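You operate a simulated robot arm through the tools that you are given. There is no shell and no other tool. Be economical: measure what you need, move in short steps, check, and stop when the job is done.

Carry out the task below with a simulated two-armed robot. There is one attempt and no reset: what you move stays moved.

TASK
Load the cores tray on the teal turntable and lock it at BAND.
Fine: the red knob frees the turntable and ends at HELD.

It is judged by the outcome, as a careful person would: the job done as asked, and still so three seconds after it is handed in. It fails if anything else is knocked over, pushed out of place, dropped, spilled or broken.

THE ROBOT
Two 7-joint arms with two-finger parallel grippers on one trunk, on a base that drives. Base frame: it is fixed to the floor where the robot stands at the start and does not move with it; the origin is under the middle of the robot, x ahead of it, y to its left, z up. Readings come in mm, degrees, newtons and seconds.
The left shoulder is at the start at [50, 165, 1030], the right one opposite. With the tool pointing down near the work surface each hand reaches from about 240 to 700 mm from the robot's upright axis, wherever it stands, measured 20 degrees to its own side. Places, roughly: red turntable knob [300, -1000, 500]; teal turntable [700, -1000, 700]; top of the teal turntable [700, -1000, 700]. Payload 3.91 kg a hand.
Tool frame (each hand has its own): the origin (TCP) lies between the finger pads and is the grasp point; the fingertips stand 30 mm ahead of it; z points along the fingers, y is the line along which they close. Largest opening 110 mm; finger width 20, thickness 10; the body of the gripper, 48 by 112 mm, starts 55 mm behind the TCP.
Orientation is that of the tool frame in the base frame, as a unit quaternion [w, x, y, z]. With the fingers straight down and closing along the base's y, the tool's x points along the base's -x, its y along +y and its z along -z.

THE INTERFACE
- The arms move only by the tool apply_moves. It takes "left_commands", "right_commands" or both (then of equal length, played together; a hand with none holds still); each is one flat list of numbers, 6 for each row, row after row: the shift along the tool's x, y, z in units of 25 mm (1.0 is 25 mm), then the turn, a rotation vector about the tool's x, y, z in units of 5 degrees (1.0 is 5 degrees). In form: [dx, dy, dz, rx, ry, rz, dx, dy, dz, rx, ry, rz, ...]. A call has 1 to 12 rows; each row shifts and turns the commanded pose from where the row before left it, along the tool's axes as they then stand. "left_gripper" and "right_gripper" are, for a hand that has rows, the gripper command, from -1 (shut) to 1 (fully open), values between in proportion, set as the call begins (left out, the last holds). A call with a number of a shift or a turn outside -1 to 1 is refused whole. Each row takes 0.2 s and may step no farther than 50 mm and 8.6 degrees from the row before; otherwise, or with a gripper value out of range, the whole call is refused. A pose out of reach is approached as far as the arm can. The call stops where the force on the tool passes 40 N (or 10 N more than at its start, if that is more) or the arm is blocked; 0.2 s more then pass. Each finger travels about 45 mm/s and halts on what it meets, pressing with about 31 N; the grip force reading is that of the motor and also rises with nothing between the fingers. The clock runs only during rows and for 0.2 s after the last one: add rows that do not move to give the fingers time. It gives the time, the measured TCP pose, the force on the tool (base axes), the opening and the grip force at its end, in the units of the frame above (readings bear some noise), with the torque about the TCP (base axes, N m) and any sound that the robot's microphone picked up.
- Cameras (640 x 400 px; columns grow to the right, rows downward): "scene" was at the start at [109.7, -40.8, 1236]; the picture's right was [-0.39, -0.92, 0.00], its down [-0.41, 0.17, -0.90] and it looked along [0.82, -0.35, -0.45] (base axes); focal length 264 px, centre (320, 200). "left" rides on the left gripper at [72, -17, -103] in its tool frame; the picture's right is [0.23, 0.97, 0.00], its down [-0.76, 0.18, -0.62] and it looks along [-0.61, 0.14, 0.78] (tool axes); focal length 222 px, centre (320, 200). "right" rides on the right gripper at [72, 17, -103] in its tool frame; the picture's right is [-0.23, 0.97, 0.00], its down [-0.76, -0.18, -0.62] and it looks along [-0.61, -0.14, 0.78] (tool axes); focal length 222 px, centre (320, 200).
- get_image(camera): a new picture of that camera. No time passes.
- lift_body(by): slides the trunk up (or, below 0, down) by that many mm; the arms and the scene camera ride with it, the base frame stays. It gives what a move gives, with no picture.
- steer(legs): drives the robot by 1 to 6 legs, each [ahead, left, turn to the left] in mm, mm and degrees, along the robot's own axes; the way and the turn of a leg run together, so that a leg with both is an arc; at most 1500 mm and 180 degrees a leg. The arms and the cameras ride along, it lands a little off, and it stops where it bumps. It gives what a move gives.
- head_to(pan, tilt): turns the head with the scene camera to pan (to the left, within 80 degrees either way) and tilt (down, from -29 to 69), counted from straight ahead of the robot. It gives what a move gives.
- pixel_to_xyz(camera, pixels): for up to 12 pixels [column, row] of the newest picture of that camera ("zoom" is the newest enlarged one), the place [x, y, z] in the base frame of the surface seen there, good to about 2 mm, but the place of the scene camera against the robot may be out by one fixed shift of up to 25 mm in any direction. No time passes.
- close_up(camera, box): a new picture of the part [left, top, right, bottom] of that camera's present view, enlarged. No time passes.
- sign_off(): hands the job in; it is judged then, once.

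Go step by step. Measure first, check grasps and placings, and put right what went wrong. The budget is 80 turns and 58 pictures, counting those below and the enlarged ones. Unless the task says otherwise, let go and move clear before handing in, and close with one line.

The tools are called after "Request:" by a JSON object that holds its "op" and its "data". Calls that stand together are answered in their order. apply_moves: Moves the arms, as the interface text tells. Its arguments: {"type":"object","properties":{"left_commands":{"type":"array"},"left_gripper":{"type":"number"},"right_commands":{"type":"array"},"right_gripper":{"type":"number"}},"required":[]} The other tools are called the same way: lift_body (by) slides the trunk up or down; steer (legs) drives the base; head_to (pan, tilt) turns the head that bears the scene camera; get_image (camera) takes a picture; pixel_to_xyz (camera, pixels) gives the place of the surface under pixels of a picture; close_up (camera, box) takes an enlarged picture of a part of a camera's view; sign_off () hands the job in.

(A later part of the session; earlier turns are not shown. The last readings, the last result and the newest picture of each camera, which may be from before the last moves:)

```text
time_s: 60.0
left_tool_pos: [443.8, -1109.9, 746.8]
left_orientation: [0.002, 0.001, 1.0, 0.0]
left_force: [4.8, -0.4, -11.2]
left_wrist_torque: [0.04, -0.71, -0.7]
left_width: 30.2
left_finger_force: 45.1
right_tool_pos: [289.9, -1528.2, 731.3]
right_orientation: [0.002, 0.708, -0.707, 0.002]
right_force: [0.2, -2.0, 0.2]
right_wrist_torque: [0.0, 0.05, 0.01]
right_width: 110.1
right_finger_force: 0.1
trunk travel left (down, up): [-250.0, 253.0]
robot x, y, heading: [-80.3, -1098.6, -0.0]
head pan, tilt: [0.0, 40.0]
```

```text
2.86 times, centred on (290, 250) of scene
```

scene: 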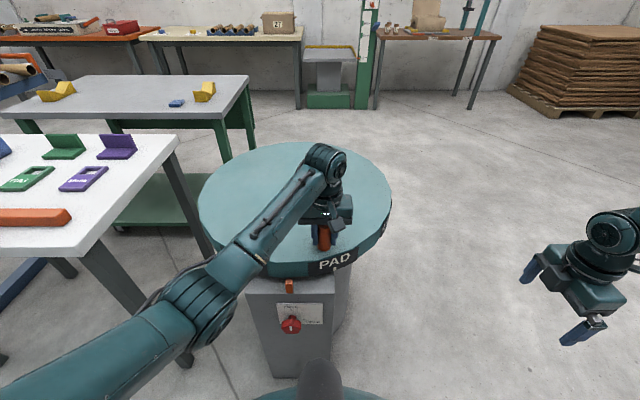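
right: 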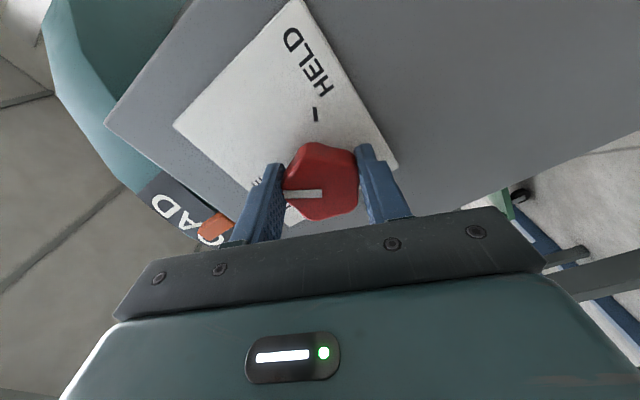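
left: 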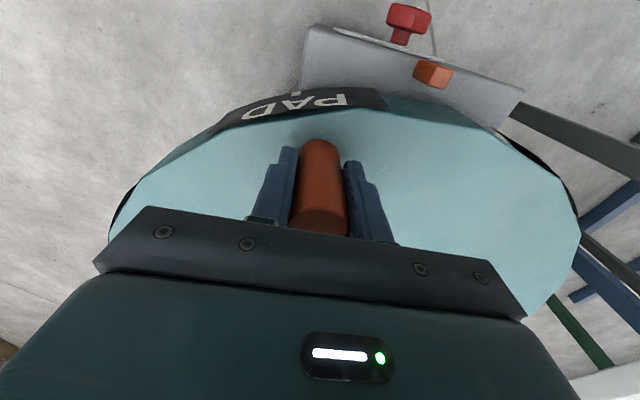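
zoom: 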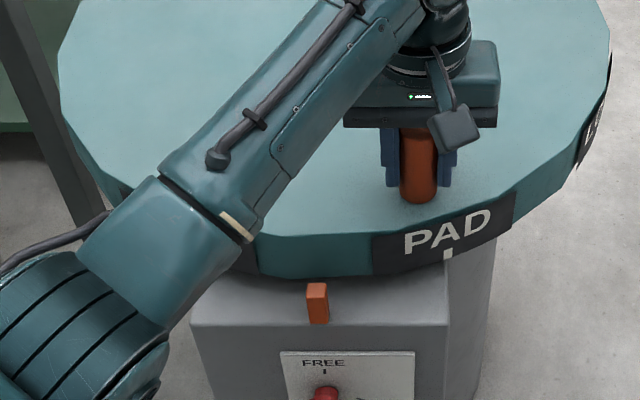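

Request:
{"op": "apply_moves", "data": {"left_commands": [-0.264, -0.808, 0, 0, 0, 0, -0.376, -0.772, 0, 0, 0, 0, -0.444, -0.736, 0, 0, 0, 0, -0.504, -0.692, 0, 0, 0, 0, -0.564, -0.648, 0, 0, 0, 0, 0, 0, 0, 0, 0, 0]}}

Request:
{"op": "get_image", "data": {"camera": "scene"}}

Request:
{"op": "get_image", "data": {"camera": "left"}}

```text
time_s: 61.4
left_tool_pos: [481.1, -1186.1, 746.5]
left_orientation: [0.0, 0.0, 1.0, 0.0]
left_force: [-2.6, -5.5, -3.5]
left_wrist_torque: [0.96, -0.19, -0.15]
left_width: 31.5
left_finger_force: 45.3
left hand out of reach, approached as far as the arm can: row 5
right_tool_pos: [288.7, -1528.9, 732.0]
right_orientation: [0.003, 0.707, -0.707, 0.001]
right_force: [-0.4, -0.9, -0.2]
right_wrist_torque: [0.01, 0.0, 0.01]
right_width: 110.0
right_finger_force: 0.0
trunk travel left (down, up): [-250.0, 253.0]
robot x, y, heading: [-81.2, -1099.1, 0.1]
head pan, tilt: [0.0, 40.0]
```

```text
29 pictures are left
```

scene: 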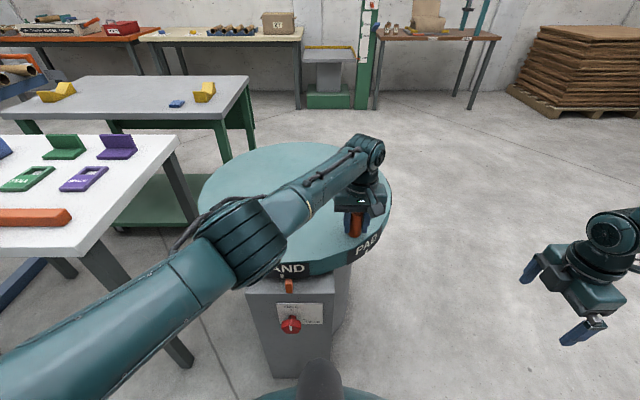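

```text
28 pictures are left
```

left: 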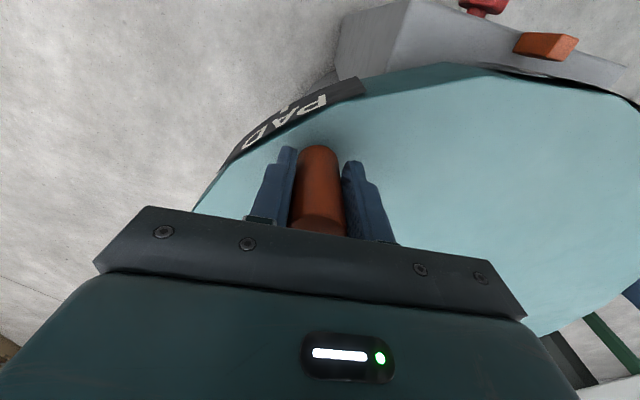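

BAND (290,268) is arriving at the pointer. Closer look.

Request:
{"op": "close_up", "data": {"camera": "scene", "box": [250, 240, 330, 300]}}

Request:
{"op": "pixel_to_xyz", "data": {"camera": "zoom", "pixels": [[320, 300], [320, 330], [300, 270], [290, 280], [310, 280], [310, 330], [340, 330]]}}

```text
6.67 times, centred on (290, 270) of scene
```

zoom: 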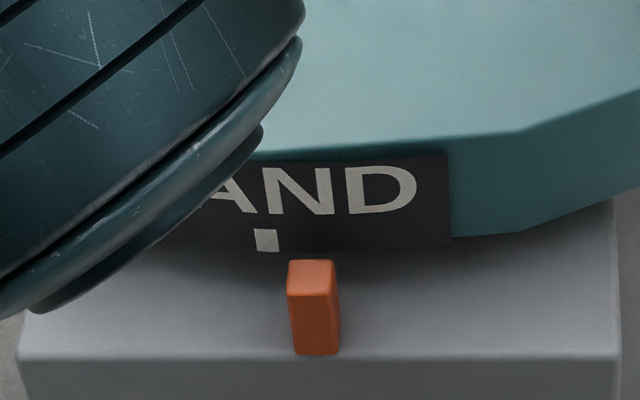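

```text
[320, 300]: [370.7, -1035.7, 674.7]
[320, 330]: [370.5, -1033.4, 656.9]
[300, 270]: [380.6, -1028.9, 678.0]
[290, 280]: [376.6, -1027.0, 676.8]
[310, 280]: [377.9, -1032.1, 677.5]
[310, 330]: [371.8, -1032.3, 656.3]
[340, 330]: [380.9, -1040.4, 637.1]
```

Request:
{"op": "pixel_to_xyz", "data": {"camera": "zoom", "pixels": [[260, 240], [273, 240], [266, 232], [296, 262], [330, 262], [313, 265]]}}

```text
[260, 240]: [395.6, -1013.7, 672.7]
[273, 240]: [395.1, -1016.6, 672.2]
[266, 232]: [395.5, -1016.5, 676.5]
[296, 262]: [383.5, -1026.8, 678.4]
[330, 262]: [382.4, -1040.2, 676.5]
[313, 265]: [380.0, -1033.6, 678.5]
```

The BAND tick is about 18 mm (≈3.7°) short of the pointer and the arm is at its reach. I'll release, shift the base 50 mm ahead and 40 mm right, and regrip.

Request:
{"op": "apply_moves", "data": {"left_commands": [0, 0, 0, 0, 0, 0, 0, 0, 0, 0, 0, 0, 0, 0, 0, 0, 0, 0, 0, 0, 0, 0, 0, 0, 0, 0, -1, 0, 0, 0, 0, 0, -1, 0, 0, 0, 0, 0, -1, 0, 0, 0], "left_gripper": 1}}

Request:
{"op": "steer", "data": {"legs": [[55, -50, 0]]}}

Request:
{"op": "get_image", "data": {"camera": "left"}}

```text
time_s: 63.0
left_tool_pos: [481.6, -1186.7, 821.9]
left_orientation: [-0.001, -0.001, 1.0, 0.0]
left_force: [0.1, 0.3, 0.3]
left_wrist_torque: [-0.01, 0.03, -0.03]
left_width: 109.9
left_finger_force: 0.0
right_tool_pos: [288.2, -1528.7, 731.1]
right_orientation: [0.003, 0.707, -0.707, 0.001]
right_force: [1.0, 0.5, 0.0]
right_wrist_torque: [0.02, 0.02, -0.04]
right_width: 109.9
right_finger_force: 0.0
trunk travel left (down, up): [-250.0, 253.0]
robot x, y, heading: [-79.0, -1102.0, -0.1]
head pan, tilt: [0.0, 40.0]
```

```text
time_s: 64.1
left_tool_pos: [537.0, -1235.6, 821.6]
left_orientation: [0.0, -0.001, 1.0, 0.0]
left_force: [0.5, 0.3, -0.9]
left_wrist_torque: [-0.02, 0.0, -0.02]
left_width: 110.0
left_finger_force: 0.1
right_tool_pos: [344.3, -1578.0, 730.4]
right_orientation: [0.002, 0.708, -0.706, 0.001]
right_force: [0.3, -1.0, 0.1]
right_wrist_torque: [0.02, -0.02, 0.02]
right_width: 109.8
right_finger_force: 0.0
trunk travel left (down, up): [-250.0, 253.0]
robot x, y, heading: [-23.2, -1152.9, 0.2]
head pan, tilt: [0.0, 40.0]
```

```text
26 pictures are left
```

left: 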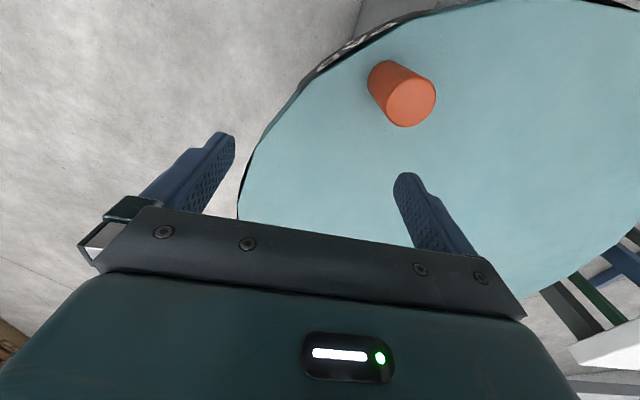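

Request:
{"op": "pixel_to_xyz", "data": {"camera": "left", "pixels": [[410, 102], [388, 98], [433, 100], [412, 80], [408, 122]]}}

Request:
{"op": "close_up", "data": {"camera": "scene", "box": [200, 190, 400, 320]}}

```text
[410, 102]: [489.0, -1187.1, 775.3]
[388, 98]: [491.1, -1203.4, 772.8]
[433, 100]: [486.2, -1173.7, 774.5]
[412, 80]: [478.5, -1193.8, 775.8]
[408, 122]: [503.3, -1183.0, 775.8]
```

```text
3.08 times, centred on (300, 255) of scene
```

zoom: 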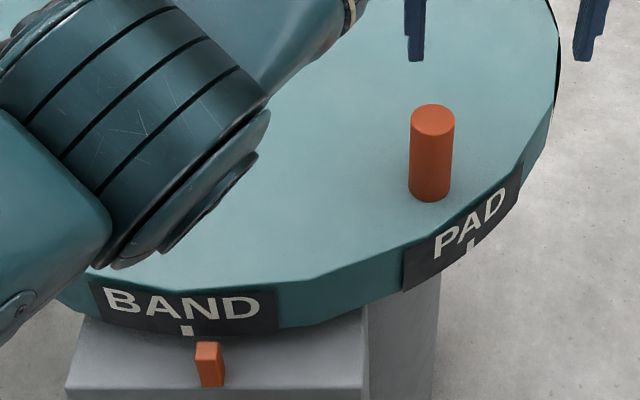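

Request:
{"op": "pixel_to_xyz", "data": {"camera": "zoom", "pixels": [[187, 330], [185, 328], [190, 331], [207, 348], [199, 349], [216, 348], [213, 378]]}}

```text
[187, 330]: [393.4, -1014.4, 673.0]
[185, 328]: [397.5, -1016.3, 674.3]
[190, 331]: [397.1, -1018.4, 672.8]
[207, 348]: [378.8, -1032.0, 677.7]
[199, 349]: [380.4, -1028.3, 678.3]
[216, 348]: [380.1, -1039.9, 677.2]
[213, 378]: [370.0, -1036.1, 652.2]
```

Peg centre is now (490.5,-1188). Regrip and nudge 3.7° on.

Request:
{"op": "apply_moves", "data": {"left_commands": [0.93, 0.95, 0, 0, 0, 0, 0.93, 0.95, 0, 0, 0, 0, 0, 0, 0, 0, 0, 0, 0, 0, 1, 0, 0, 0, 0, 0, 1, 0, 0, 0, 0, 0, 1, 0, 0, 0, 0, 0, 0, 0, 0, 0]}}

Request:
{"op": "apply_moves", "data": {"left_commands": [0, 0, 0, 0, 0, 0, 0, 0, 0, 0, 0, 0, 0, 0, 0, 0, 0, 0, 0, 0, 0, 0, 0, 0, 0, 0, 0, 0, 0, 0, 0, 0, 0, 0, 0, 0, -0.21, -0.235, 0, 0, 0, 0, -0.21, -0.235, 0, 0, 0, 0, 0, 0, 0, 0, 0, 0], "left_gripper": -1}}

Request:
{"op": "close_up", "data": {"camera": "scene", "box": [200, 230, 320, 320]}}

```text
time_s: 65.7
left_tool_pos: [489.9, -1187.0, 745.9]
left_orientation: [0.0, -0.001, 1.0, -0.001]
left_force: [0.6, -0.4, 0.2]
left_wrist_torque: [0.04, -0.01, 0.0]
left_width: 109.9
left_finger_force: 0.1
right_tool_pos: [344.7, -1578.5, 731.7]
right_orientation: [0.002, 0.708, -0.706, 0.001]
right_force: [-0.8, -0.3, 0.1]
right_wrist_torque: [0.03, 0.02, 0.0]
right_width: 110.1
right_finger_force: 0.1
trunk travel left (down, up): [-250.0, 253.0]
robot x, y, heading: [-28.0, -1148.6, 0.0]
head pan, tilt: [0.0, 40.0]
```

```text
time_s: 67.7
left_tool_pos: [498.7, -1198.2, 746.8]
left_orientation: [-0.002, -0.001, 1.0, 0.001]
left_force: [-11.8, 15.6, 2.3]
left_wrist_torque: [-1.27, 0.22, 0.47]
left_width: 31.8
left_finger_force: 45.0
right_tool_pos: [344.0, -1577.3, 733.0]
right_orientation: [0.002, 0.708, -0.707, 0.003]
right_force: [-0.6, -0.1, -0.5]
right_wrist_torque: [0.03, 0.01, -0.06]
right_width: 109.8
right_finger_force: 0.0
trunk travel left (down, up): [-250.0, 253.0]
robot x, y, heading: [-25.4, -1153.0, 0.2]
head pan, tilt: [0.0, 40.0]
```

```text
4.44 times, centred on (260, 275) of scene
```

zoom: 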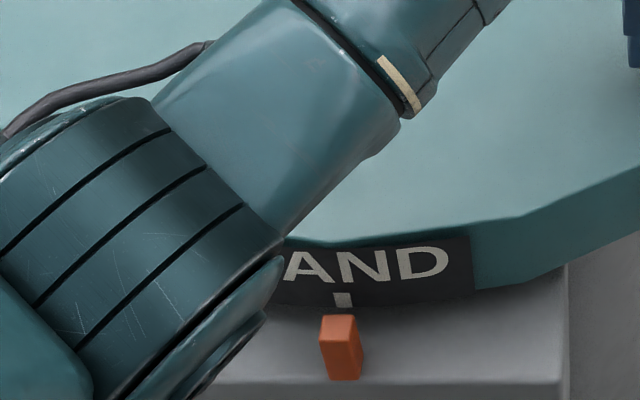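

Request:
{"op": "pixel_to_xyz", "data": {"camera": "zoom", "pixels": [[335, 301], [350, 299], [343, 300], [338, 322], [320, 320], [355, 320]]}}

```text
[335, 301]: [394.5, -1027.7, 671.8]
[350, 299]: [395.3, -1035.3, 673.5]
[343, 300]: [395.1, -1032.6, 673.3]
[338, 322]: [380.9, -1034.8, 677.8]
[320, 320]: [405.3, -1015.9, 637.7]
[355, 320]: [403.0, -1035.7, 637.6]
```

Tick y≈-1032 versus pointer ≈-1034.5: nudge about 2 mm more, release and check.

Request:
{"op": "apply_moves", "data": {"left_commands": [-0.06, -0.065, 0, 0, 0, 0, 0, 0, 0, 0, 0, 0, 0, 0, 0, 0, 0, 0]}}

Request:
{"op": "apply_moves", "data": {"left_commands": [0, 0, 0, 0, 0, 0, 0, 0, 0, 0, 0, 0, 0, 0, 0, 0, 0, 0, 0, 0, 0, 0, 0, 0, 0, 0, 0, 0, 0, 0, 0, 0, -1, 0, 0, 0, 0, 0, -1, 0, 0, 0, 0, 0, -1, 0, 0, 0, 0, 0, -1, 0, 0, 0], "left_gripper": 1}}

Request:
{"op": "close_up", "data": {"camera": "scene", "box": [220, 260, 300, 310]}}

```text
time_s: 68.3
left_tool_pos: [499.0, -1199.0, 746.2]
left_orientation: [-0.004, -0.001, 1.0, 0.002]
left_force: [-10.5, 7.8, 7.0]
left_wrist_torque: [-1.69, -0.51, 0.35]
left_width: 31.7
left_finger_force: 45.2
right_tool_pos: [342.7, -1577.3, 733.4]
right_orientation: [0.003, 0.707, -0.707, 0.002]
right_force: [0.6, 0.4, -1.1]
right_wrist_torque: [0.03, -0.06, 0.0]
right_width: 109.9
right_finger_force: 0.0
trunk travel left (down, up): [-250.0, 253.0]
robot x, y, heading: [-26.0, -1149.4, 0.1]
head pan, tilt: [0.0, 40.0]
stopped in row 2 (left hand): the force on the tool passed its limit at 40 N (the readings are from after the stop); the commanded pose is now the measured one
```

```text
time_s: 70.3
left_tool_pos: [502.3, -1200.9, 845.3]
left_orientation: [-0.004, -0.002, 1.0, 0.004]
left_force: [-0.7, -1.4, -0.5]
left_wrist_torque: [-0.01, 0.02, 0.01]
left_width: 109.9
left_finger_force: 0.0
right_tool_pos: [344.5, -1576.8, 731.4]
right_orientation: [0.002, 0.708, -0.707, 0.002]
right_force: [0.4, 0.2, -0.2]
right_wrist_torque: [-0.03, -0.01, -0.02]
right_width: 110.0
right_finger_force: 0.1
trunk travel left (down, up): [-250.0, 253.0]
robot x, y, heading: [-20.2, -1150.0, -0.0]
head pan, tilt: [0.0, 40.0]
```

```text
8.00 times, centred on (260, 285) of scene
```

zoom: 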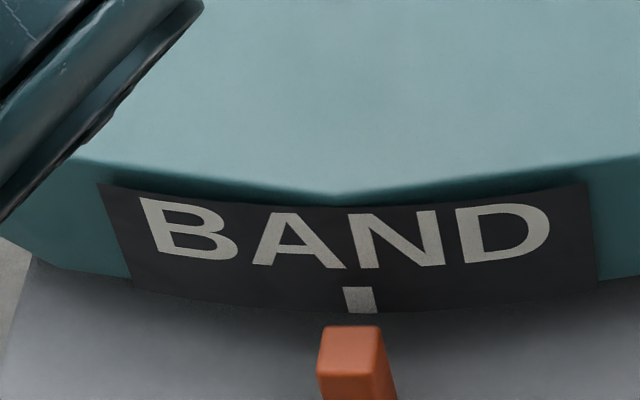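

The force rise suggests an end stop at BAND. Check the alignment numerically.

Request:
{"op": "pixel_to_xyz", "data": {"camera": "zoom", "pixels": [[348, 300], [372, 300], [360, 296], [325, 340], [350, 338], [378, 338], [350, 328]]}}

```text
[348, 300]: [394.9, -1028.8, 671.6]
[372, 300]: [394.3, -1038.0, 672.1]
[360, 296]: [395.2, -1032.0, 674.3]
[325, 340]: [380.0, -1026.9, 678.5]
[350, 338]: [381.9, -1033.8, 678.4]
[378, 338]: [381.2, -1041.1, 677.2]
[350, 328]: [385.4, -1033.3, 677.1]
```

BAND is aligned with the pointer (tick -1033 vs pointer -1034). Now I'll go back to lock the knob: raise left hand, drive back, pitch the right hand forward.

Request:
{"op": "apply_moves", "data": {"left_commands": [0, 0, -1, 0, 0, 0, 0, 0, -1, 0, 0, 0, 0, 0, -1, 0, 0, 0, 0, 0, -1, 0, 0, 0, 0, 0, -1, 0, 0, 0, 0, 0, -1, 0, 0, 0, 0, 0, -1, 0, 0, 0]}}

Request:
{"op": "steer", "data": {"legs": [[-227, 0, 0], [0, 310, 0]]}}

Request:
{"op": "apply_moves", "data": {"right_commands": [0, 0, 0, 1, 0, 0, 0, 0, 0, 1, 0, 0, 0, 0, 0, 1, 0, 0, 0, 0, 0, 1, 0, 0, 0, 0, 0, 1, 0, 0, 0, 0, 0, 1, 0, 0, 0, 0, 0, 1, 0, 0, 0, 0, 0, 1, 0, 0, 0, 0, 0, 1, 0, 0]}}

Request:
{"op": "apply_moves", "data": {"right_commands": [0, 0, 0, 1, 0, 0, 0, 0, 0, 1, 0, 0, 0, 0, 0, 1, 0, 0, 0, 0, 0, 1, 0, 0, 0, 0, 0, 1, 0, 0, 0, 0, 0, 1, 0, 0, 0, 0, 0, 1, 0, 0, 0, 0, 0, 1, 0, 0, 0, 0, 0, 1, 0, 0]}}

Request:
{"op": "lift_body", "data": {"by": -240}}

```text
time_s: 71.9
left_tool_pos: [502.0, -1201.5, 1020.9]
left_orientation: [-0.005, -0.002, 1.0, 0.003]
left_force: [0.3, 0.1, 0.6]
left_wrist_torque: [0.03, 0.01, 0.0]
left_width: 110.2
left_finger_force: 0.1
right_tool_pos: [343.0, -1577.1, 731.8]
right_orientation: [0.002, 0.708, -0.706, 0.001]
right_force: [0.0, -0.1, 0.4]
right_wrist_torque: [0.0, 0.0, 0.01]
right_width: 110.1
right_finger_force: 0.0
trunk travel left (down, up): [-250.0, 253.0]
robot x, y, heading: [-26.2, -1153.3, -0.2]
head pan, tilt: [0.0, 40.0]
```

```text
time_s: 76.5
left_tool_pos: [273.6, -896.4, 1019.0]
left_orientation: [-0.005, -0.002, 1.0, 0.004]
left_force: [-0.3, 1.3, 0.0]
left_wrist_torque: [0.01, 0.0, -0.01]
left_width: 110.0
left_finger_force: 0.1
right_tool_pos: [115.6, -1271.5, 732.1]
right_orientation: [0.003, 0.708, -0.706, 0.001]
right_force: [-0.2, 0.1, -0.8]
right_wrist_torque: [0.01, 0.0, -0.01]
right_width: 109.8
right_finger_force: 0.1
trunk travel left (down, up): [-250.0, 253.0]
robot x, y, heading: [-254.2, -844.7, -0.1]
head pan, tilt: [0.0, 40.0]
```

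```text
time_s: 78.5
left_tool_pos: [272.8, -896.8, 1021.2]
left_orientation: [-0.005, -0.001, 1.0, 0.003]
left_force: [0.0, 0.4, -1.5]
left_wrist_torque: [-0.02, -0.02, -0.01]
left_width: 109.7
left_finger_force: 0.0
right_tool_pos: [114.6, -1270.4, 730.4]
right_orientation: [-0.269, 0.654, -0.652, 0.272]
right_force: [0.1, 0.0, -0.5]
right_wrist_torque: [0.02, 0.03, 0.01]
right_width: 110.2
right_finger_force: 0.1
trunk travel left (down, up): [-250.0, 253.0]
robot x, y, heading: [-257.1, -847.9, -0.0]
head pan, tilt: [0.0, 40.0]
```

```text
time_s: 80.5
left_tool_pos: [272.9, -894.5, 1020.5]
left_orientation: [-0.005, -0.001, 1.0, 0.003]
left_force: [0.3, -0.4, 0.0]
left_wrist_torque: [0.01, 0.0, 0.0]
left_width: 109.8
left_finger_force: 0.1
right_tool_pos: [114.8, -1271.1, 730.8]
right_orientation: [-0.499, 0.502, -0.498, 0.501]
right_force: [0.7, -1.1, -0.3]
right_wrist_torque: [0.01, -0.01, -0.01]
right_width: 109.9
right_finger_force: 0.1
trunk travel left (down, up): [-250.0, 253.0]
robot x, y, heading: [-252.5, -841.8, 0.2]
head pan, tilt: [0.0, 40.0]
```

```text
time_s: 83.0
left_tool_pos: [274.0, -895.1, 781.1]
left_orientation: [-0.005, -0.001, 1.0, 0.002]
left_force: [0.2, -0.6, 0.3]
left_wrist_torque: [0.01, 0.01, 0.0]
left_width: 109.9
left_finger_force: 0.0
right_tool_pos: [115.4, -1272.2, 491.4]
right_orientation: [-0.499, 0.503, -0.498, 0.501]
right_force: [-0.4, 0.2, -0.4]
right_wrist_torque: [-0.01, 0.02, -0.04]
right_width: 109.9
right_finger_force: 0.1
trunk travel left (down, up): [-10.0, 493.0]
robot x, y, heading: [-253.5, -843.3, 0.4]
head pan, tilt: [0.0, 40.0]
```

Request:
{"op": "apply_moves", "data": {"right_commands": [-0.815, -0.053, 0.47, 0, 0, 0, -0.815, -0.053, 0.47, 0, 0, 0, -0.815, -0.053, 0.47, 0, 0, 0, -0.815, -0.053, 0.47, 0, 0, 0, -0.815, -0.053, 0.47, 0, 0, 0, -0.815, -0.053, 0.47, 0, 0, 0, -0.815, -0.053, 0.47, 0, 0, 0, -0.815, -0.053, 0.47, 0, 0, 0, -0.815, -0.053, 0.47, 0, 0, 0, -0.815, -0.053, 0.47, 0, 0, 0, -0.815, -0.053, 0.47, 0, 0, 0, -0.815, -0.053, 0.47, 0, 0, 0]}}

Request:
{"op": "get_image", "data": {"camera": "right"}}

```text
time_s: 85.6
left_tool_pos: [274.5, -895.8, 779.3]
left_orientation: [-0.004, 0.0, 1.0, 0.004]
left_force: [0.3, 0.3, 0.2]
left_wrist_torque: [0.03, -0.02, 0.01]
left_width: 110.0
left_finger_force: 0.1
right_tool_pos: [256.0, -1027.8, 505.0]
right_orientation: [-0.499, 0.503, -0.498, 0.5]
right_force: [0.1, -0.8, -0.1]
right_wrist_torque: [0.0, 0.01, 0.04]
right_width: 110.2
right_finger_force: 0.1
trunk travel left (down, up): [-10.0, 493.0]
robot x, y, heading: [-253.0, -843.5, 0.1]
head pan, tilt: [0.0, 40.0]
```

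```text
22 pictures are left
```

right: 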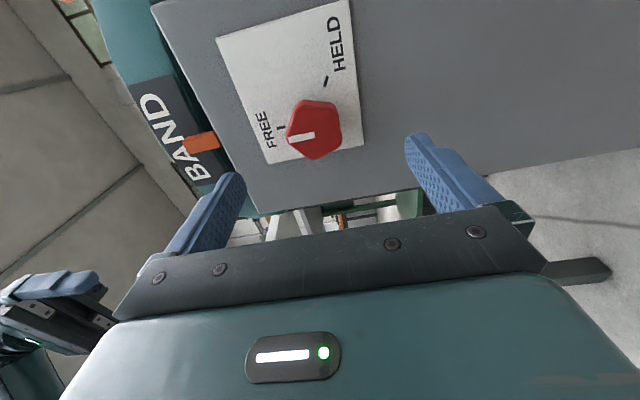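

Advance, grip, and start turning clockwise.

Request:
{"op": "apply_moves", "data": {"right_commands": [0, 0, 1, 0, 0, 0, 0, 0, 1, 0, 0, 0, 0, 0, 1, 0, 0, 0, 0, 0, 0, 0, 0, 0]}}

Request:
{"op": "apply_moves", "data": {"right_commands": [0, 0, 0, 0, 0, 0, 0, 0, 0, 0, 0, 0, 0, 0, 0, 0, 0, 0, 0, 0, 0, 0, 0, 0, 0, 0, 0, 0, 0, 0, 0, 0, 0, 0, 0, 0], "right_gripper": -1}}

Request:
{"op": "apply_moves", "data": {"right_commands": [0, 0, 0, 0, 0, 1, 0, 0, 0, 0, 0, 1, 0, 0, 0, 0, 0, 1, 0, 0, 0, 0, 0, 1, 0, 0, 0, 0, 0, 1, 0, 0, 0, 0, 0, 1]}}

```text
time_s: 86.6
left_tool_pos: [273.4, -895.9, 780.1]
left_orientation: [-0.004, -0.001, 1.0, 0.004]
left_force: [0.4, 0.4, -0.8]
left_wrist_torque: [-0.01, -0.01, -0.01]
left_width: 110.1
left_finger_force: 0.0
right_tool_pos: [331.1, -1025.0, 506.9]
right_orientation: [-0.498, 0.503, -0.499, 0.501]
right_force: [-0.1, -0.3, -0.1]
right_wrist_torque: [0.0, -0.01, -0.01]
right_width: 109.9
right_finger_force: 0.1
trunk travel left (down, up): [-10.0, 493.0]
robot x, y, heading: [-255.7, -844.0, -0.1]
head pan, tilt: [0.0, 40.0]
```

```text
time_s: 88.0
left_tool_pos: [273.1, -894.8, 780.9]
left_orientation: [-0.004, -0.001, 1.0, 0.003]
left_force: [-0.5, 0.6, 0.5]
left_wrist_torque: [0.01, -0.03, -0.01]
left_width: 110.1
left_finger_force: 0.1
right_tool_pos: [331.0, -1025.9, 509.9]
right_orientation: [-0.5, 0.5, -0.497, 0.503]
right_force: [-2.0, -1.2, 16.2]
right_wrist_torque: [0.18, 0.19, 0.08]
right_width: 44.4
right_finger_force: 44.7
trunk travel left (down, up): [-10.0, 493.0]
robot x, y, heading: [-254.4, -843.4, -0.2]
head pan, tilt: [0.0, 40.0]
```

```text
time_s: 89.2
left_tool_pos: [272.9, -892.5, 779.5]
left_orientation: [-0.005, -0.002, 1.0, 0.003]
left_force: [-0.9, -0.2, 0.2]
left_wrist_torque: [0.02, 0.05, 0.02]
left_width: 109.8
left_finger_force: 0.1
right_tool_pos: [333.7, -1028.7, 509.3]
right_orientation: [0.592, -0.404, 0.576, -0.393]
right_force: [-0.8, 5.2, 1.7]
right_wrist_torque: [-0.01, 1.04, -0.55]
right_width: 44.5
right_finger_force: 45.2
trunk travel left (down, up): [-10.0, 493.0]
robot x, y, heading: [-255.9, -847.0, 0.1]
head pan, tilt: [0.0, 40.0]
stopped in row 6 (right hand): the force on the tool passed its limit at 70 N (the readings are from after the stop); the commanded pose is now the measured one
```

The force tripped near the end of that turn. Check how the knob sits.

Request:
{"op": "get_image", "data": {"camera": "right"}}

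Request:
{"op": "close_up", "data": {"camera": "scene", "box": [240, 100, 480, 300]}}

```text
21 pictures are left
```

right: 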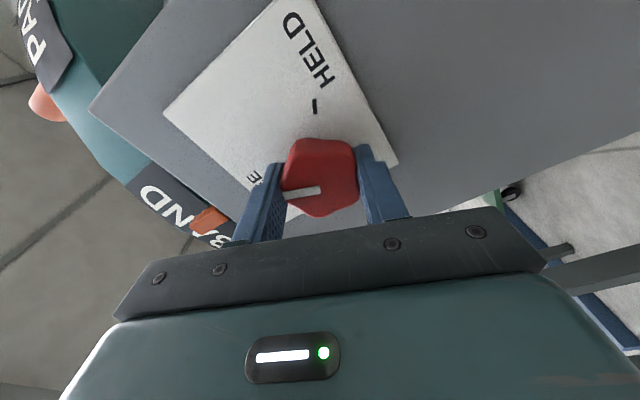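

```text
2.00 times, centred on (360, 200) of scene
```

zoom: 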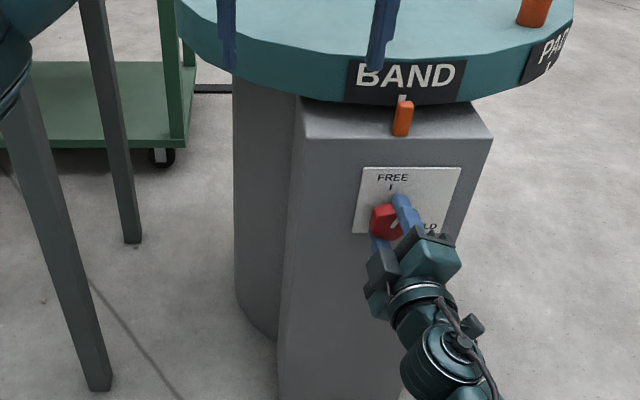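

Knob turned about 22° so far; forces are relaxed now. Continue in short steps.

Request:
{"op": "apply_moves", "data": {"right_commands": [0, 0, 0, 0, 0, 1, 0, 0, 0, 0, 0, 1, 0, 0, 0, 0, 0, 1]}}

```text
time_s: 89.6
left_tool_pos: [273.5, -893.1, 779.8]
left_orientation: [-0.004, -0.002, 1.0, 0.003]
left_force: [0.0, -0.8, -0.4]
left_wrist_torque: [0.0, 0.01, 0.03]
left_width: 109.9
left_finger_force: 0.0
right_tool_pos: [333.0, -1028.2, 509.6]
right_orientation: [0.601, -0.403, 0.576, -0.381]
right_force: [0.0, 4.0, -2.2]
right_wrist_torque: [0.0, 0.28, -0.44]
right_width: 44.5
right_finger_force: 44.7
trunk travel left (down, up): [-10.0, 493.0]
robot x, y, heading: [-251.9, -842.5, 0.2]
head pan, tilt: [0.0, 40.0]
stopped in row 1 (right hand): the force on the tool passed its limit at 46 N (the readings are from after the stop); the commanded pose is now the measured one
```

It trips again right away; something resists. I'll release, back off, and look at the knob's angle.

Request:
{"op": "apply_moves", "data": {"right_commands": [0, 0, 0, 0, 0, 0, 0, 0, 0, 0, 0, 0, 0, 0, 0, 0, 0, 0, 0, 0, -1, 0, 0, 0, 0, 0, -1, 0, 0, 0, 0, 0, -1, 0, 0, 0], "right_gripper": 0.4}}

Request:
{"op": "close_up", "data": {"camera": "right", "box": [160, 0, 480, 200]}}

```text
time_s: 90.8
left_tool_pos: [273.2, -893.3, 780.7]
left_orientation: [-0.003, -0.003, 1.0, 0.004]
left_force: [0.1, -0.6, -0.7]
left_wrist_torque: [-0.02, -0.03, -0.02]
left_width: 110.0
left_finger_force: 0.0
right_tool_pos: [301.9, -1044.7, 535.0]
right_orientation: [0.607, -0.403, 0.552, -0.406]
right_force: [-0.1, 0.0, -0.4]
right_wrist_torque: [-0.02, -0.02, 0.0]
right_width: 77.0
right_finger_force: 0.0
trunk travel left (down, up): [-10.0, 493.0]
robot x, y, heading: [-253.9, -841.0, 0.0]
head pan, tilt: [0.0, 40.0]
stopped in row 6 (right hand): the force on the tool passed its limit at 97 N (the readings are from after the stop); the commanded pose is now the measured one
```

```text
2.00 times, centred on (320, 100) of right
```

zoom: 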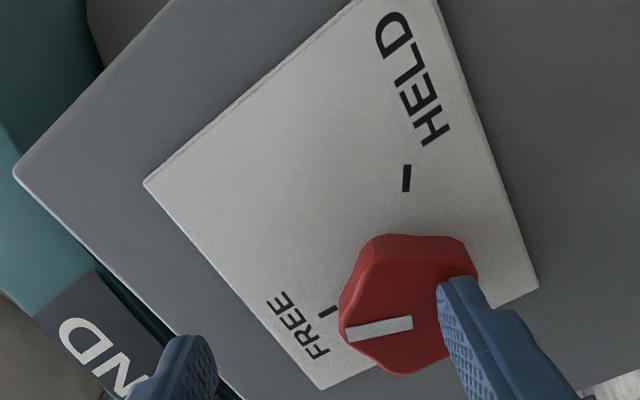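

The retraction bent sideways too, so the arm itself (a joint limit or body contact) is the obstacle, not the knob. I'll look at the scene.

Request:
{"op": "head_to", "data": {"pan": -10, "tilt": 60}}

Request:
{"op": "get_image", "data": {"camera": "scene"}}

```text
time_s: 91.7
left_tool_pos: [274.0, -892.1, 779.0]
left_orientation: [-0.004, -0.003, 1.0, 0.003]
left_force: [0.0, -0.2, 0.4]
left_wrist_torque: [0.01, -0.01, -0.02]
left_width: 110.1
left_finger_force: 0.1
right_tool_pos: [302.1, -1044.5, 534.2]
right_orientation: [0.607, -0.404, 0.553, -0.403]
right_force: [-0.1, -0.2, 0.5]
right_wrist_torque: [-0.02, -0.01, 0.01]
right_width: 76.8
right_finger_force: 0.1
trunk travel left (down, up): [-10.0, 493.0]
robot x, y, heading: [-255.1, -841.5, 0.5]
head pan, tilt: [-10.0, 60.0]
```

```text
18 pictures are left
```

scene: 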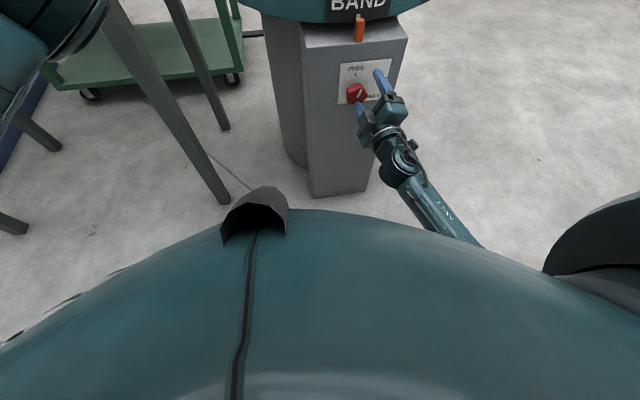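

The forearm is awkwardly folded. I'll back the base off 90 mm to free the hand straight out, then test the roll in free space.

Request:
{"op": "steer", "data": {"legs": [[-90, 0, 0]]}}

Request:
{"op": "apply_moves", "data": {"right_commands": [0, 0, 0, 0, 0, 1, 0, 0, 0, 0, 0, 1, 0, 0, 0, 0, 0, 1, 0, 0, 0, 0, 0, 1, 0, 0, 0, 0, 0, 1, 0, 0, 0, 0, 0, 1, 0, 0, 0, 0, 0, 1, 0, 0, 0, 0, 0, 1]}}

```text
time_s: 92.8
left_tool_pos: [183.9, -893.2, 780.0]
left_orientation: [-0.005, -0.003, 1.0, 0.003]
left_force: [-0.3, 0.2, -0.3]
left_wrist_torque: [0.0, 0.0, 0.01]
left_width: 110.0
left_finger_force: 0.0
right_tool_pos: [213.9, -1045.0, 535.4]
right_orientation: [0.608, -0.402, 0.552, -0.404]
right_force: [0.3, 0.5, -0.5]
right_wrist_torque: [-0.01, -0.02, -0.01]
right_width: 77.2
right_finger_force: 0.1
trunk travel left (down, up): [-10.0, 493.0]
robot x, y, heading: [-343.5, -840.4, 0.2]
head pan, tilt: [-10.0, 60.0]
```

```text
time_s: 93.9
left_tool_pos: [184.5, -891.9, 780.3]
left_orientation: [-0.004, -0.003, 1.0, 0.005]
left_force: [0.0, -0.4, -0.4]
left_wrist_torque: [0.03, 0.02, 0.0]
left_width: 109.9
left_finger_force: 0.2
right_tool_pos: [218.3, -1083.7, 544.9]
right_orientation: [0.657, -0.334, 0.591, -0.329]
right_force: [0.2, -0.4, -0.3]
right_wrist_torque: [-0.02, -0.02, 0.0]
right_width: 77.0
right_finger_force: 0.0
trunk travel left (down, up): [-10.0, 493.0]
robot x, y, heading: [-347.7, -844.8, -0.0]
head pan, tilt: [-10.0, 60.0]
stopped in row 5 (right hand): the arm was blocked; the commanded pose is now the measured one
```

Same block in free air: it's the arm's configuration. I'll move the hand out to the right where there is room, then roll back to zero.

Request:
{"op": "apply_moves", "data": {"right_commands": [0.827, -0.561, -0.05, 0, 0, 0, 0.827, -0.561, -0.05, 0, 0, 0, 0.827, -0.561, -0.05, 0, 0, 0, 0.827, -0.561, -0.05, 0, 0, 0, 0.827, -0.561, -0.05, 0, 0, 0, 0.827, -0.561, -0.05, 0, 0, 0, 0.827, -0.561, -0.05, 0, 0, 0, 0.827, -0.561, -0.05, 0, 0, 0]}}

Request:
{"op": "apply_moves", "data": {"right_commands": [0, 0, 0, 0, 0, 1, 0, 0, 0, 0, 0, 1, 0, 0, 0, 0, 0, 1, 0, 0, 0, 0, 0, 1, 0, 0, 0, 0, 0, 1, 0, 0, 0, 0, 0, 1, 0, 0, 0, 0, 0, 1, 0, 0, 0, 0, 0, 1, 0, 0, 0, 0, 0, 1, 0, 0, 0, 0, 0, 1]}}

```text
time_s: 95.7
left_tool_pos: [184.4, -893.4, 781.1]
left_orientation: [-0.004, -0.004, 1.0, 0.003]
left_force: [-0.2, 0.6, 0.1]
left_wrist_torque: [0.03, -0.03, 0.0]
left_width: 109.8
left_finger_force: 0.2
right_tool_pos: [218.8, -1284.1, 542.9]
right_orientation: [0.657, -0.333, 0.591, -0.329]
right_force: [0.3, -0.5, 0.0]
right_wrist_torque: [0.01, -0.03, 0.0]
right_width: 77.0
right_finger_force: 0.0
trunk travel left (down, up): [-10.0, 493.0]
robot x, y, heading: [-343.9, -843.8, 0.1]
head pan, tilt: [-10.0, 60.0]
```

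```text
time_s: 97.9
left_tool_pos: [185.3, -891.9, 779.8]
left_orientation: [-0.004, -0.003, 1.0, 0.003]
left_force: [-0.5, -0.5, 0.0]
left_wrist_torque: [-0.01, -0.03, -0.01]
left_width: 109.9
left_finger_force: 0.0
right_tool_pos: [217.5, -1282.9, 543.5]
right_orientation: [0.734, -0.052, 0.676, -0.019]
right_force: [0.8, 0.2, 0.3]
right_wrist_torque: [-0.02, 0.0, -0.01]
right_width: 77.0
right_finger_force: 0.0
trunk travel left (down, up): [-10.0, 493.0]
robot x, y, heading: [-340.6, -841.7, 0.1]
head pan, tilt: [-10.0, 60.0]
```

Free now. I'll true up the orientation, shift a little left/down, then roll to about -72°, staying well out to the right; the base will do the rest.

Request:
{"op": "apply_moves", "data": {"right_commands": [0.36, 1, 0, 0.27, 0.47, 0.57, 0.36, 1, 0, 0.27, 0.47, 0.57, 0.36, 1, 0, 0, 0, 0, 0.36, 1, 0, 0, 0, 0, 0, 0, 0, 0, 0, -1, 0, 0, 0, 0, 0, -1, 0, 0, 0, 0, 0, -1, 0, 0, 0, 0, 0, -1, 0, 0, 0, 0, 0, -1, 0, 0, 0, 0, 0, -1, 0, 0, 0, 0, 0, -1], "right_gripper": 1}}

Request:
{"op": "apply_moves", "data": {"right_commands": [0, 0, 0, 0, 0, -1, 0, 0, 0, 0, 0, -1, 0, 0, 0, 0, 0, -1, 0, 0, 0, 0, 0, -1, 0, 0, 0, 0, 0, -1, 0, 0, 0, 0, 0, -1, 0, 0, 0, 0, 0, -1]}}

Request:
{"op": "steer", "data": {"legs": [[0, 156, 0]]}}

```text
time_s: 100.3
left_tool_pos: [185.0, -892.7, 780.6]
left_orientation: [-0.004, -0.004, 1.0, 0.003]
left_force: [0.6, 0.7, -0.3]
left_wrist_torque: [0.0, 0.02, 0.01]
left_width: 109.7
left_finger_force: 0.0
right_tool_pos: [217.5, -1184.7, 503.3]
right_orientation: [0.673, -0.213, 0.674, -0.215]
right_force: [0.5, -0.5, 0.4]
right_wrist_torque: [0.0, 0.01, 0.0]
right_width: 110.0
right_finger_force: 0.1
trunk travel left (down, up): [-10.0, 493.0]
robot x, y, heading: [-342.8, -844.6, 0.2]
head pan, tilt: [-10.0, 60.0]
```

```text
time_s: 101.9
left_tool_pos: [183.9, -894.4, 781.3]
left_orientation: [-0.005, -0.004, 1.0, 0.004]
left_force: [-0.1, -0.5, -0.8]
left_wrist_torque: [0.0, -0.01, -0.01]
left_width: 110.0
left_finger_force: 0.0
right_tool_pos: [218.2, -1185.5, 503.7]
right_orientation: [0.578, -0.406, 0.579, -0.407]
right_force: [0.5, -1.0, 0.7]
right_wrist_torque: [0.02, 0.01, 0.02]
right_width: 109.9
right_finger_force: 0.1
trunk travel left (down, up): [-10.0, 493.0]
robot x, y, heading: [-342.4, -844.2, 0.1]
head pan, tilt: [-10.0, 60.0]
```

```text
time_s: 103.9
left_tool_pos: [182.6, -735.3, 780.5]
left_orientation: [-0.004, -0.004, 1.0, 0.004]
left_force: [0.5, -0.3, 0.0]
left_wrist_torque: [0.02, -0.02, 0.01]
left_width: 110.1
left_finger_force: 0.1
right_tool_pos: [217.2, -1028.8, 503.9]
right_orientation: [0.579, -0.406, 0.579, -0.406]
right_force: [-0.3, 0.2, -0.3]
right_wrist_torque: [-0.02, -0.03, 0.02]
right_width: 110.2
right_finger_force: 0.1
trunk travel left (down, up): [-10.0, 493.0]
robot x, y, heading: [-343.6, -685.1, 0.2]
head pan, tilt: [-10.0, 60.0]
```

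Roll is -70° with room. Look at the knob from here.

Request:
{"op": "close_up", "data": {"camera": "right", "box": [200, 20, 440, 170]}}

```text
2.67 times, centred on (320, 95) of right
```

zoom: 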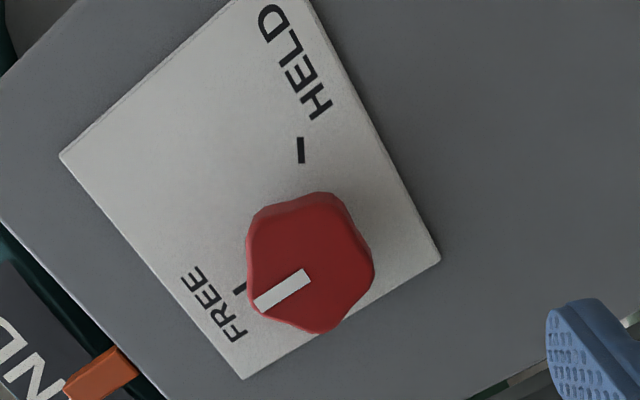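

Request:
{"op": "pixel_to_xyz", "data": {"camera": "zoom", "pixels": [[260, 300], [306, 275], [239, 288], [301, 140], [301, 158], [255, 215], [370, 265], [322, 198], [320, 325], [252, 290]]}}

```text
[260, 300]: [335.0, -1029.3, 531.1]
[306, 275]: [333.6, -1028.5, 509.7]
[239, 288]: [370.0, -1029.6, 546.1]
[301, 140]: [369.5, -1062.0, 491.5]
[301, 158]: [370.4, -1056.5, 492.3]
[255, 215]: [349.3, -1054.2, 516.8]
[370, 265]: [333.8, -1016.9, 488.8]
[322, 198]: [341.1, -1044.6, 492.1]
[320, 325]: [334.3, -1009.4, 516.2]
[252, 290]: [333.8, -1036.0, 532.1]
```

The knob is still at FREE (mark vertical), so the full ~108° remains. I'll roll to -54° (a matching pentagon grip), drive in with the base, and fine-tune.

Request:
{"op": "apply_moves", "data": {"right_commands": [0, 0, 0, 0, 0, 0.8, 0, 0, 0, 0, 0, 0.8, 0, 0, 0, 0, 0, 0.8, 0, 0, 0, 0, 0, 0.8, -0.07, -0.097, 0, 0, 0, 0]}}

Request:
{"op": "steer", "data": {"legs": [[103, 0, 0]]}}

```text
time_s: 105.1
left_tool_pos: [183.0, -735.6, 780.6]
left_orientation: [-0.005, -0.003, 1.0, 0.004]
left_force: [0.5, 0.0, -0.2]
left_wrist_torque: [0.0, -0.01, 0.0]
left_width: 110.0
left_finger_force: 0.0
right_tool_pos: [217.3, -1028.6, 507.8]
right_orientation: [0.63, -0.321, 0.63, -0.321]
right_force: [0.3, -0.3, -0.3]
right_wrist_torque: [0.0, -0.02, -0.01]
right_width: 110.2
right_finger_force: 0.1
trunk travel left (down, up): [-10.0, 493.0]
robot x, y, heading: [-346.4, -686.5, 0.1]
head pan, tilt: [-10.0, 60.0]
```

```text
time_s: 106.3
left_tool_pos: [286.7, -734.4, 781.1]
left_orientation: [-0.004, -0.004, 1.0, 0.003]
left_force: [-0.1, 0.5, -0.2]
left_wrist_torque: [-0.01, -0.01, 0.0]
left_width: 109.8
left_finger_force: 0.0
right_tool_pos: [320.4, -1027.1, 507.1]
right_orientation: [0.63, -0.322, 0.63, -0.321]
right_force: [-0.3, 0.0, 0.2]
right_wrist_torque: [0.01, 0.01, 0.01]
right_width: 110.2
right_finger_force: 0.1
trunk travel left (down, up): [-10.0, 493.0]
robot x, y, heading: [-242.5, -685.3, 0.2]
head pan, tilt: [-10.0, 60.0]
```

Well placed. Advance 11 mm, grip and turn in short steps.

Request:
{"op": "apply_moves", "data": {"right_commands": [0, 0, 0.44, 0, 0, 0, 0, 0, 0, 0, 0, 0, 0, 0, 0, 0, 0, 0, 0, 0, 0, 0, 0, 0, 0, 0, 0, 0, 0, 0, 0, 0, 0, 0, 0, 0, 0, 0, 0, 0, 0, 0], "right_gripper": -1}}

Request:
{"op": "apply_moves", "data": {"right_commands": [0, 0, 0, 0, 0, 1, 0, 0, 0, 0, 0, 1, 0, 0, 0, 0, 0, 1, 0, 0, 0, 0, 0, 1, 0, 0, 0, 0, 0, 1]}}

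```text
time_s: 107.9
left_tool_pos: [285.6, -734.7, 781.0]
left_orientation: [-0.004, -0.004, 1.0, 0.003]
left_force: [-1.2, 0.4, 0.0]
left_wrist_torque: [0.06, -0.01, -0.01]
left_width: 110.0
left_finger_force: 0.0
right_tool_pos: [332.1, -1027.5, 509.0]
right_orientation: [0.63, -0.319, 0.629, -0.324]
right_force: [4.4, -14.3, 10.7]
right_wrist_torque: [0.18, 0.3, 0.34]
right_width: 44.3
right_finger_force: 45.2
trunk travel left (down, up): [-10.0, 493.0]
robot x, y, heading: [-241.7, -687.1, 0.1]
head pan, tilt: [-10.0, 60.0]
```

```text
time_s: 109.1
left_tool_pos: [286.2, -734.4, 780.7]
left_orientation: [-0.004, -0.004, 1.0, 0.004]
left_force: [0.2, 0.5, -0.6]
left_wrist_torque: [0.01, -0.01, 0.0]
left_width: 110.0
left_finger_force: 0.0
right_tool_pos: [332.7, -1027.9, 509.0]
right_orientation: [0.686, -0.177, 0.684, -0.178]
right_force: [7.9, -13.2, 14.9]
right_wrist_torque: [0.0, 0.88, -0.15]
right_width: 44.3
right_finger_force: 44.6
trunk travel left (down, up): [-10.0, 493.0]
robot x, y, heading: [-241.6, -686.3, 0.2]
head pan, tilt: [-10.0, 60.0]
```

Turning smoothly now. Continue.

Request:
{"op": "apply_moves", "data": {"right_commands": [0, 0, 0, 0, 0, 1, 0, 0, 0, 0, 0, 1, 0, 0, 0, 0, 0, 1, 0, 0, 0, 0, 0, 1, 0, 0, 0, 0, 0, 1, 0, 0, 0, 0, 0, 1, 0, 0, 0, 0, 0, 1, 0, 0, 0, 0, 0, 1]}}

Request:
{"op": "close_up", "data": {"camera": "right", "box": [160, 60, 440, 240]}}

```text
time_s: 110.9
left_tool_pos: [284.4, -735.6, 779.7]
left_orientation: [-0.003, -0.003, 1.0, 0.003]
left_force: [-0.5, -0.7, -0.3]
left_wrist_torque: [0.0, -0.03, 0.04]
left_width: 110.0
left_finger_force: 0.0
right_tool_pos: [330.8, -1026.4, 509.1]
right_orientation: [0.705, 0.068, 0.702, 0.068]
right_force: [9.7, -10.1, 13.1]
right_wrist_torque: [0.0, 0.15, -0.23]
right_width: 44.2
right_finger_force: 44.9
trunk travel left (down, up): [-10.0, 493.0]
robot x, y, heading: [-240.1, -684.7, 0.4]
head pan, tilt: [-10.0, 60.0]
```

```text
2.22 times, centred on (300, 150) of right
```

zoom: 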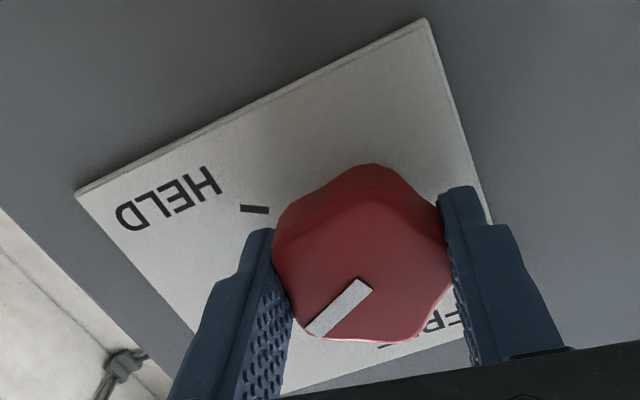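

The knob follows. Another ~43°.

Request:
{"op": "apply_moves", "data": {"right_commands": [0, 0, 0, 0, 0, 1, 0, 0, 0, 0, 0, 1, 0, 0, 0, 0, 0, 1, 0, 0, 0, 0, 0, 1, 0, 0, 0, 0, 0, 1, 0, 0, 0, 0, 0, 1, 0, 0, 0, 0, 0, 1, 0, 0, 0, 0, 0, 1, 0, 0, 0, 0, 0, 0.7]}}

Request:
{"op": "close_up", "data": {"camera": "right", "box": [160, 60, 440, 240]}}

```text
time_s: 112.9
left_tool_pos: [286.6, -734.8, 781.9]
left_orientation: [-0.004, -0.004, 1.0, 0.003]
left_force: [1.0, -1.1, 0.3]
left_wrist_torque: [0.0, 0.02, 0.0]
left_width: 110.1
left_finger_force: 0.1
right_tool_pos: [330.9, -1027.4, 509.6]
right_orientation: [0.63, 0.324, 0.627, 0.324]
right_force: [1.7, -3.3, 15.0]
right_wrist_torque: [-0.02, -0.37, -1.04]
right_width: 44.4
right_finger_force: 44.9
trunk travel left (down, up): [-10.0, 493.0]
robot x, y, heading: [-242.0, -683.6, 0.2]
head pan, tilt: [-10.0, 60.0]
```

```text
2.22 times, centred on (300, 150) of right
```

zoom: 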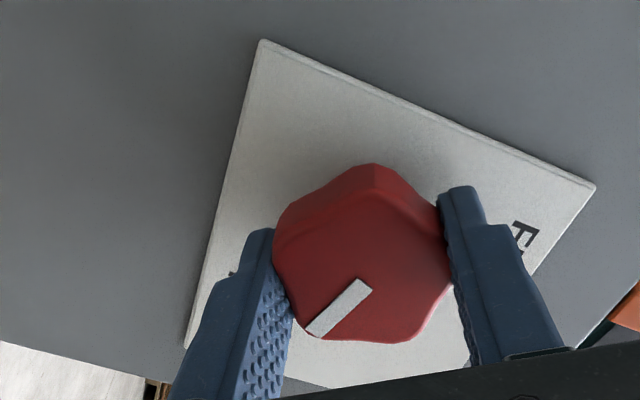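

Request:
{"op": "pixel_to_xyz", "data": {"camera": "zoom", "pixels": [[315, 325], [362, 289], [233, 273], [340, 307]]}}

```text
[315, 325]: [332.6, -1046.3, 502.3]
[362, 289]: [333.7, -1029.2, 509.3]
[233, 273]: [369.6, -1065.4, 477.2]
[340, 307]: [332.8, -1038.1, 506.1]
```

Mark is ~112° from FREE; HELD tick and the original position are ~115°. Turn 3° more, then release and verify.

Request:
{"op": "apply_moves", "data": {"right_commands": [0, 0, 0, 0, 0, 0.7, 0, 0, 0, 0, 0, 0]}}

Request:
{"op": "apply_moves", "data": {"right_commands": [0, 0, 0, 0, 0, 0, 0, 0, 0, 0, 0, 0, 0, 0, 0, 0, 0, 0, 0, 0, 0, 0, 0, 0, 0, 0, 0, 0, 0, 0], "right_gripper": 1}}

Request:
{"op": "steer", "data": {"legs": [[-110, 0, 0]]}}

Request:
{"op": "close_up", "data": {"camera": "right", "box": [200, 20, 440, 170]}}

```text
time_s: 113.5
left_tool_pos: [285.6, -734.7, 781.7]
left_orientation: [-0.004, -0.003, 1.0, 0.003]
left_force: [-0.4, -0.4, -0.4]
left_wrist_torque: [0.0, 0.0, 0.04]
left_width: 109.7
left_finger_force: 0.1
right_tool_pos: [331.6, -1025.8, 508.8]
right_orientation: [0.62, 0.342, 0.617, 0.344]
right_force: [-1.6, -2.1, 14.9]
right_wrist_torque: [0.04, -0.39, -0.7]
right_width: 44.5
right_finger_force: 45.2
trunk travel left (down, up): [-10.0, 493.0]
robot x, y, heading: [-239.3, -685.8, 0.0]
head pan, tilt: [-10.0, 60.0]
```

```text
time_s: 114.7
left_tool_pos: [286.8, -736.0, 781.2]
left_orientation: [-0.005, -0.003, 1.0, 0.004]
left_force: [-0.6, 1.1, 0.3]
left_wrist_torque: [0.0, -0.01, 0.0]
left_width: 110.2
left_finger_force: 0.1
right_tool_pos: [332.9, -1026.1, 507.5]
right_orientation: [0.619, 0.342, 0.619, 0.341]
right_force: [-0.1, 0.0, 0.5]
right_wrist_torque: [0.01, -0.01, -0.01]
right_width: 109.8
right_finger_force: 0.1
trunk travel left (down, up): [-10.0, 493.0]
robot x, y, heading: [-242.1, -682.0, 0.3]
head pan, tilt: [-10.0, 60.0]
```

```text
time_s: 115.9
left_tool_pos: [175.5, -735.3, 779.1]
left_orientation: [-0.004, -0.003, 1.0, 0.003]
left_force: [-1.0, 0.0, -0.1]
left_wrist_torque: [0.0, -0.03, -0.02]
left_width: 109.8
left_finger_force: 0.0
right_tool_pos: [223.2, -1027.8, 507.9]
right_orientation: [0.619, 0.342, 0.618, 0.343]
right_force: [0.4, -0.3, -0.6]
right_wrist_torque: [0.02, 0.03, 0.03]
right_width: 110.0
right_finger_force: 0.1
trunk travel left (down, up): [-10.0, 493.0]
robot x, y, heading: [-351.9, -687.8, 0.6]
head pan, tilt: [-10.0, 60.0]
```

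```text
2.67 times, centred on (320, 95) of right
```

zoom: 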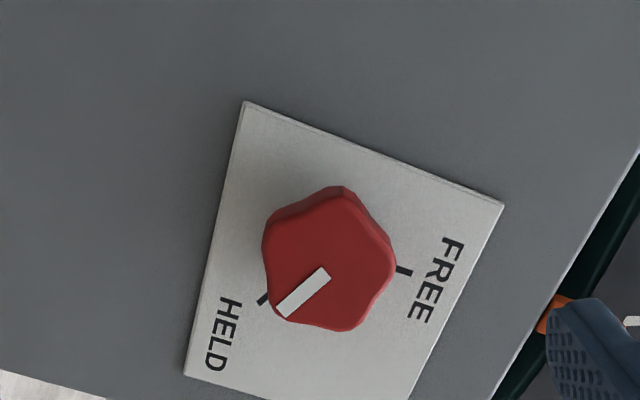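

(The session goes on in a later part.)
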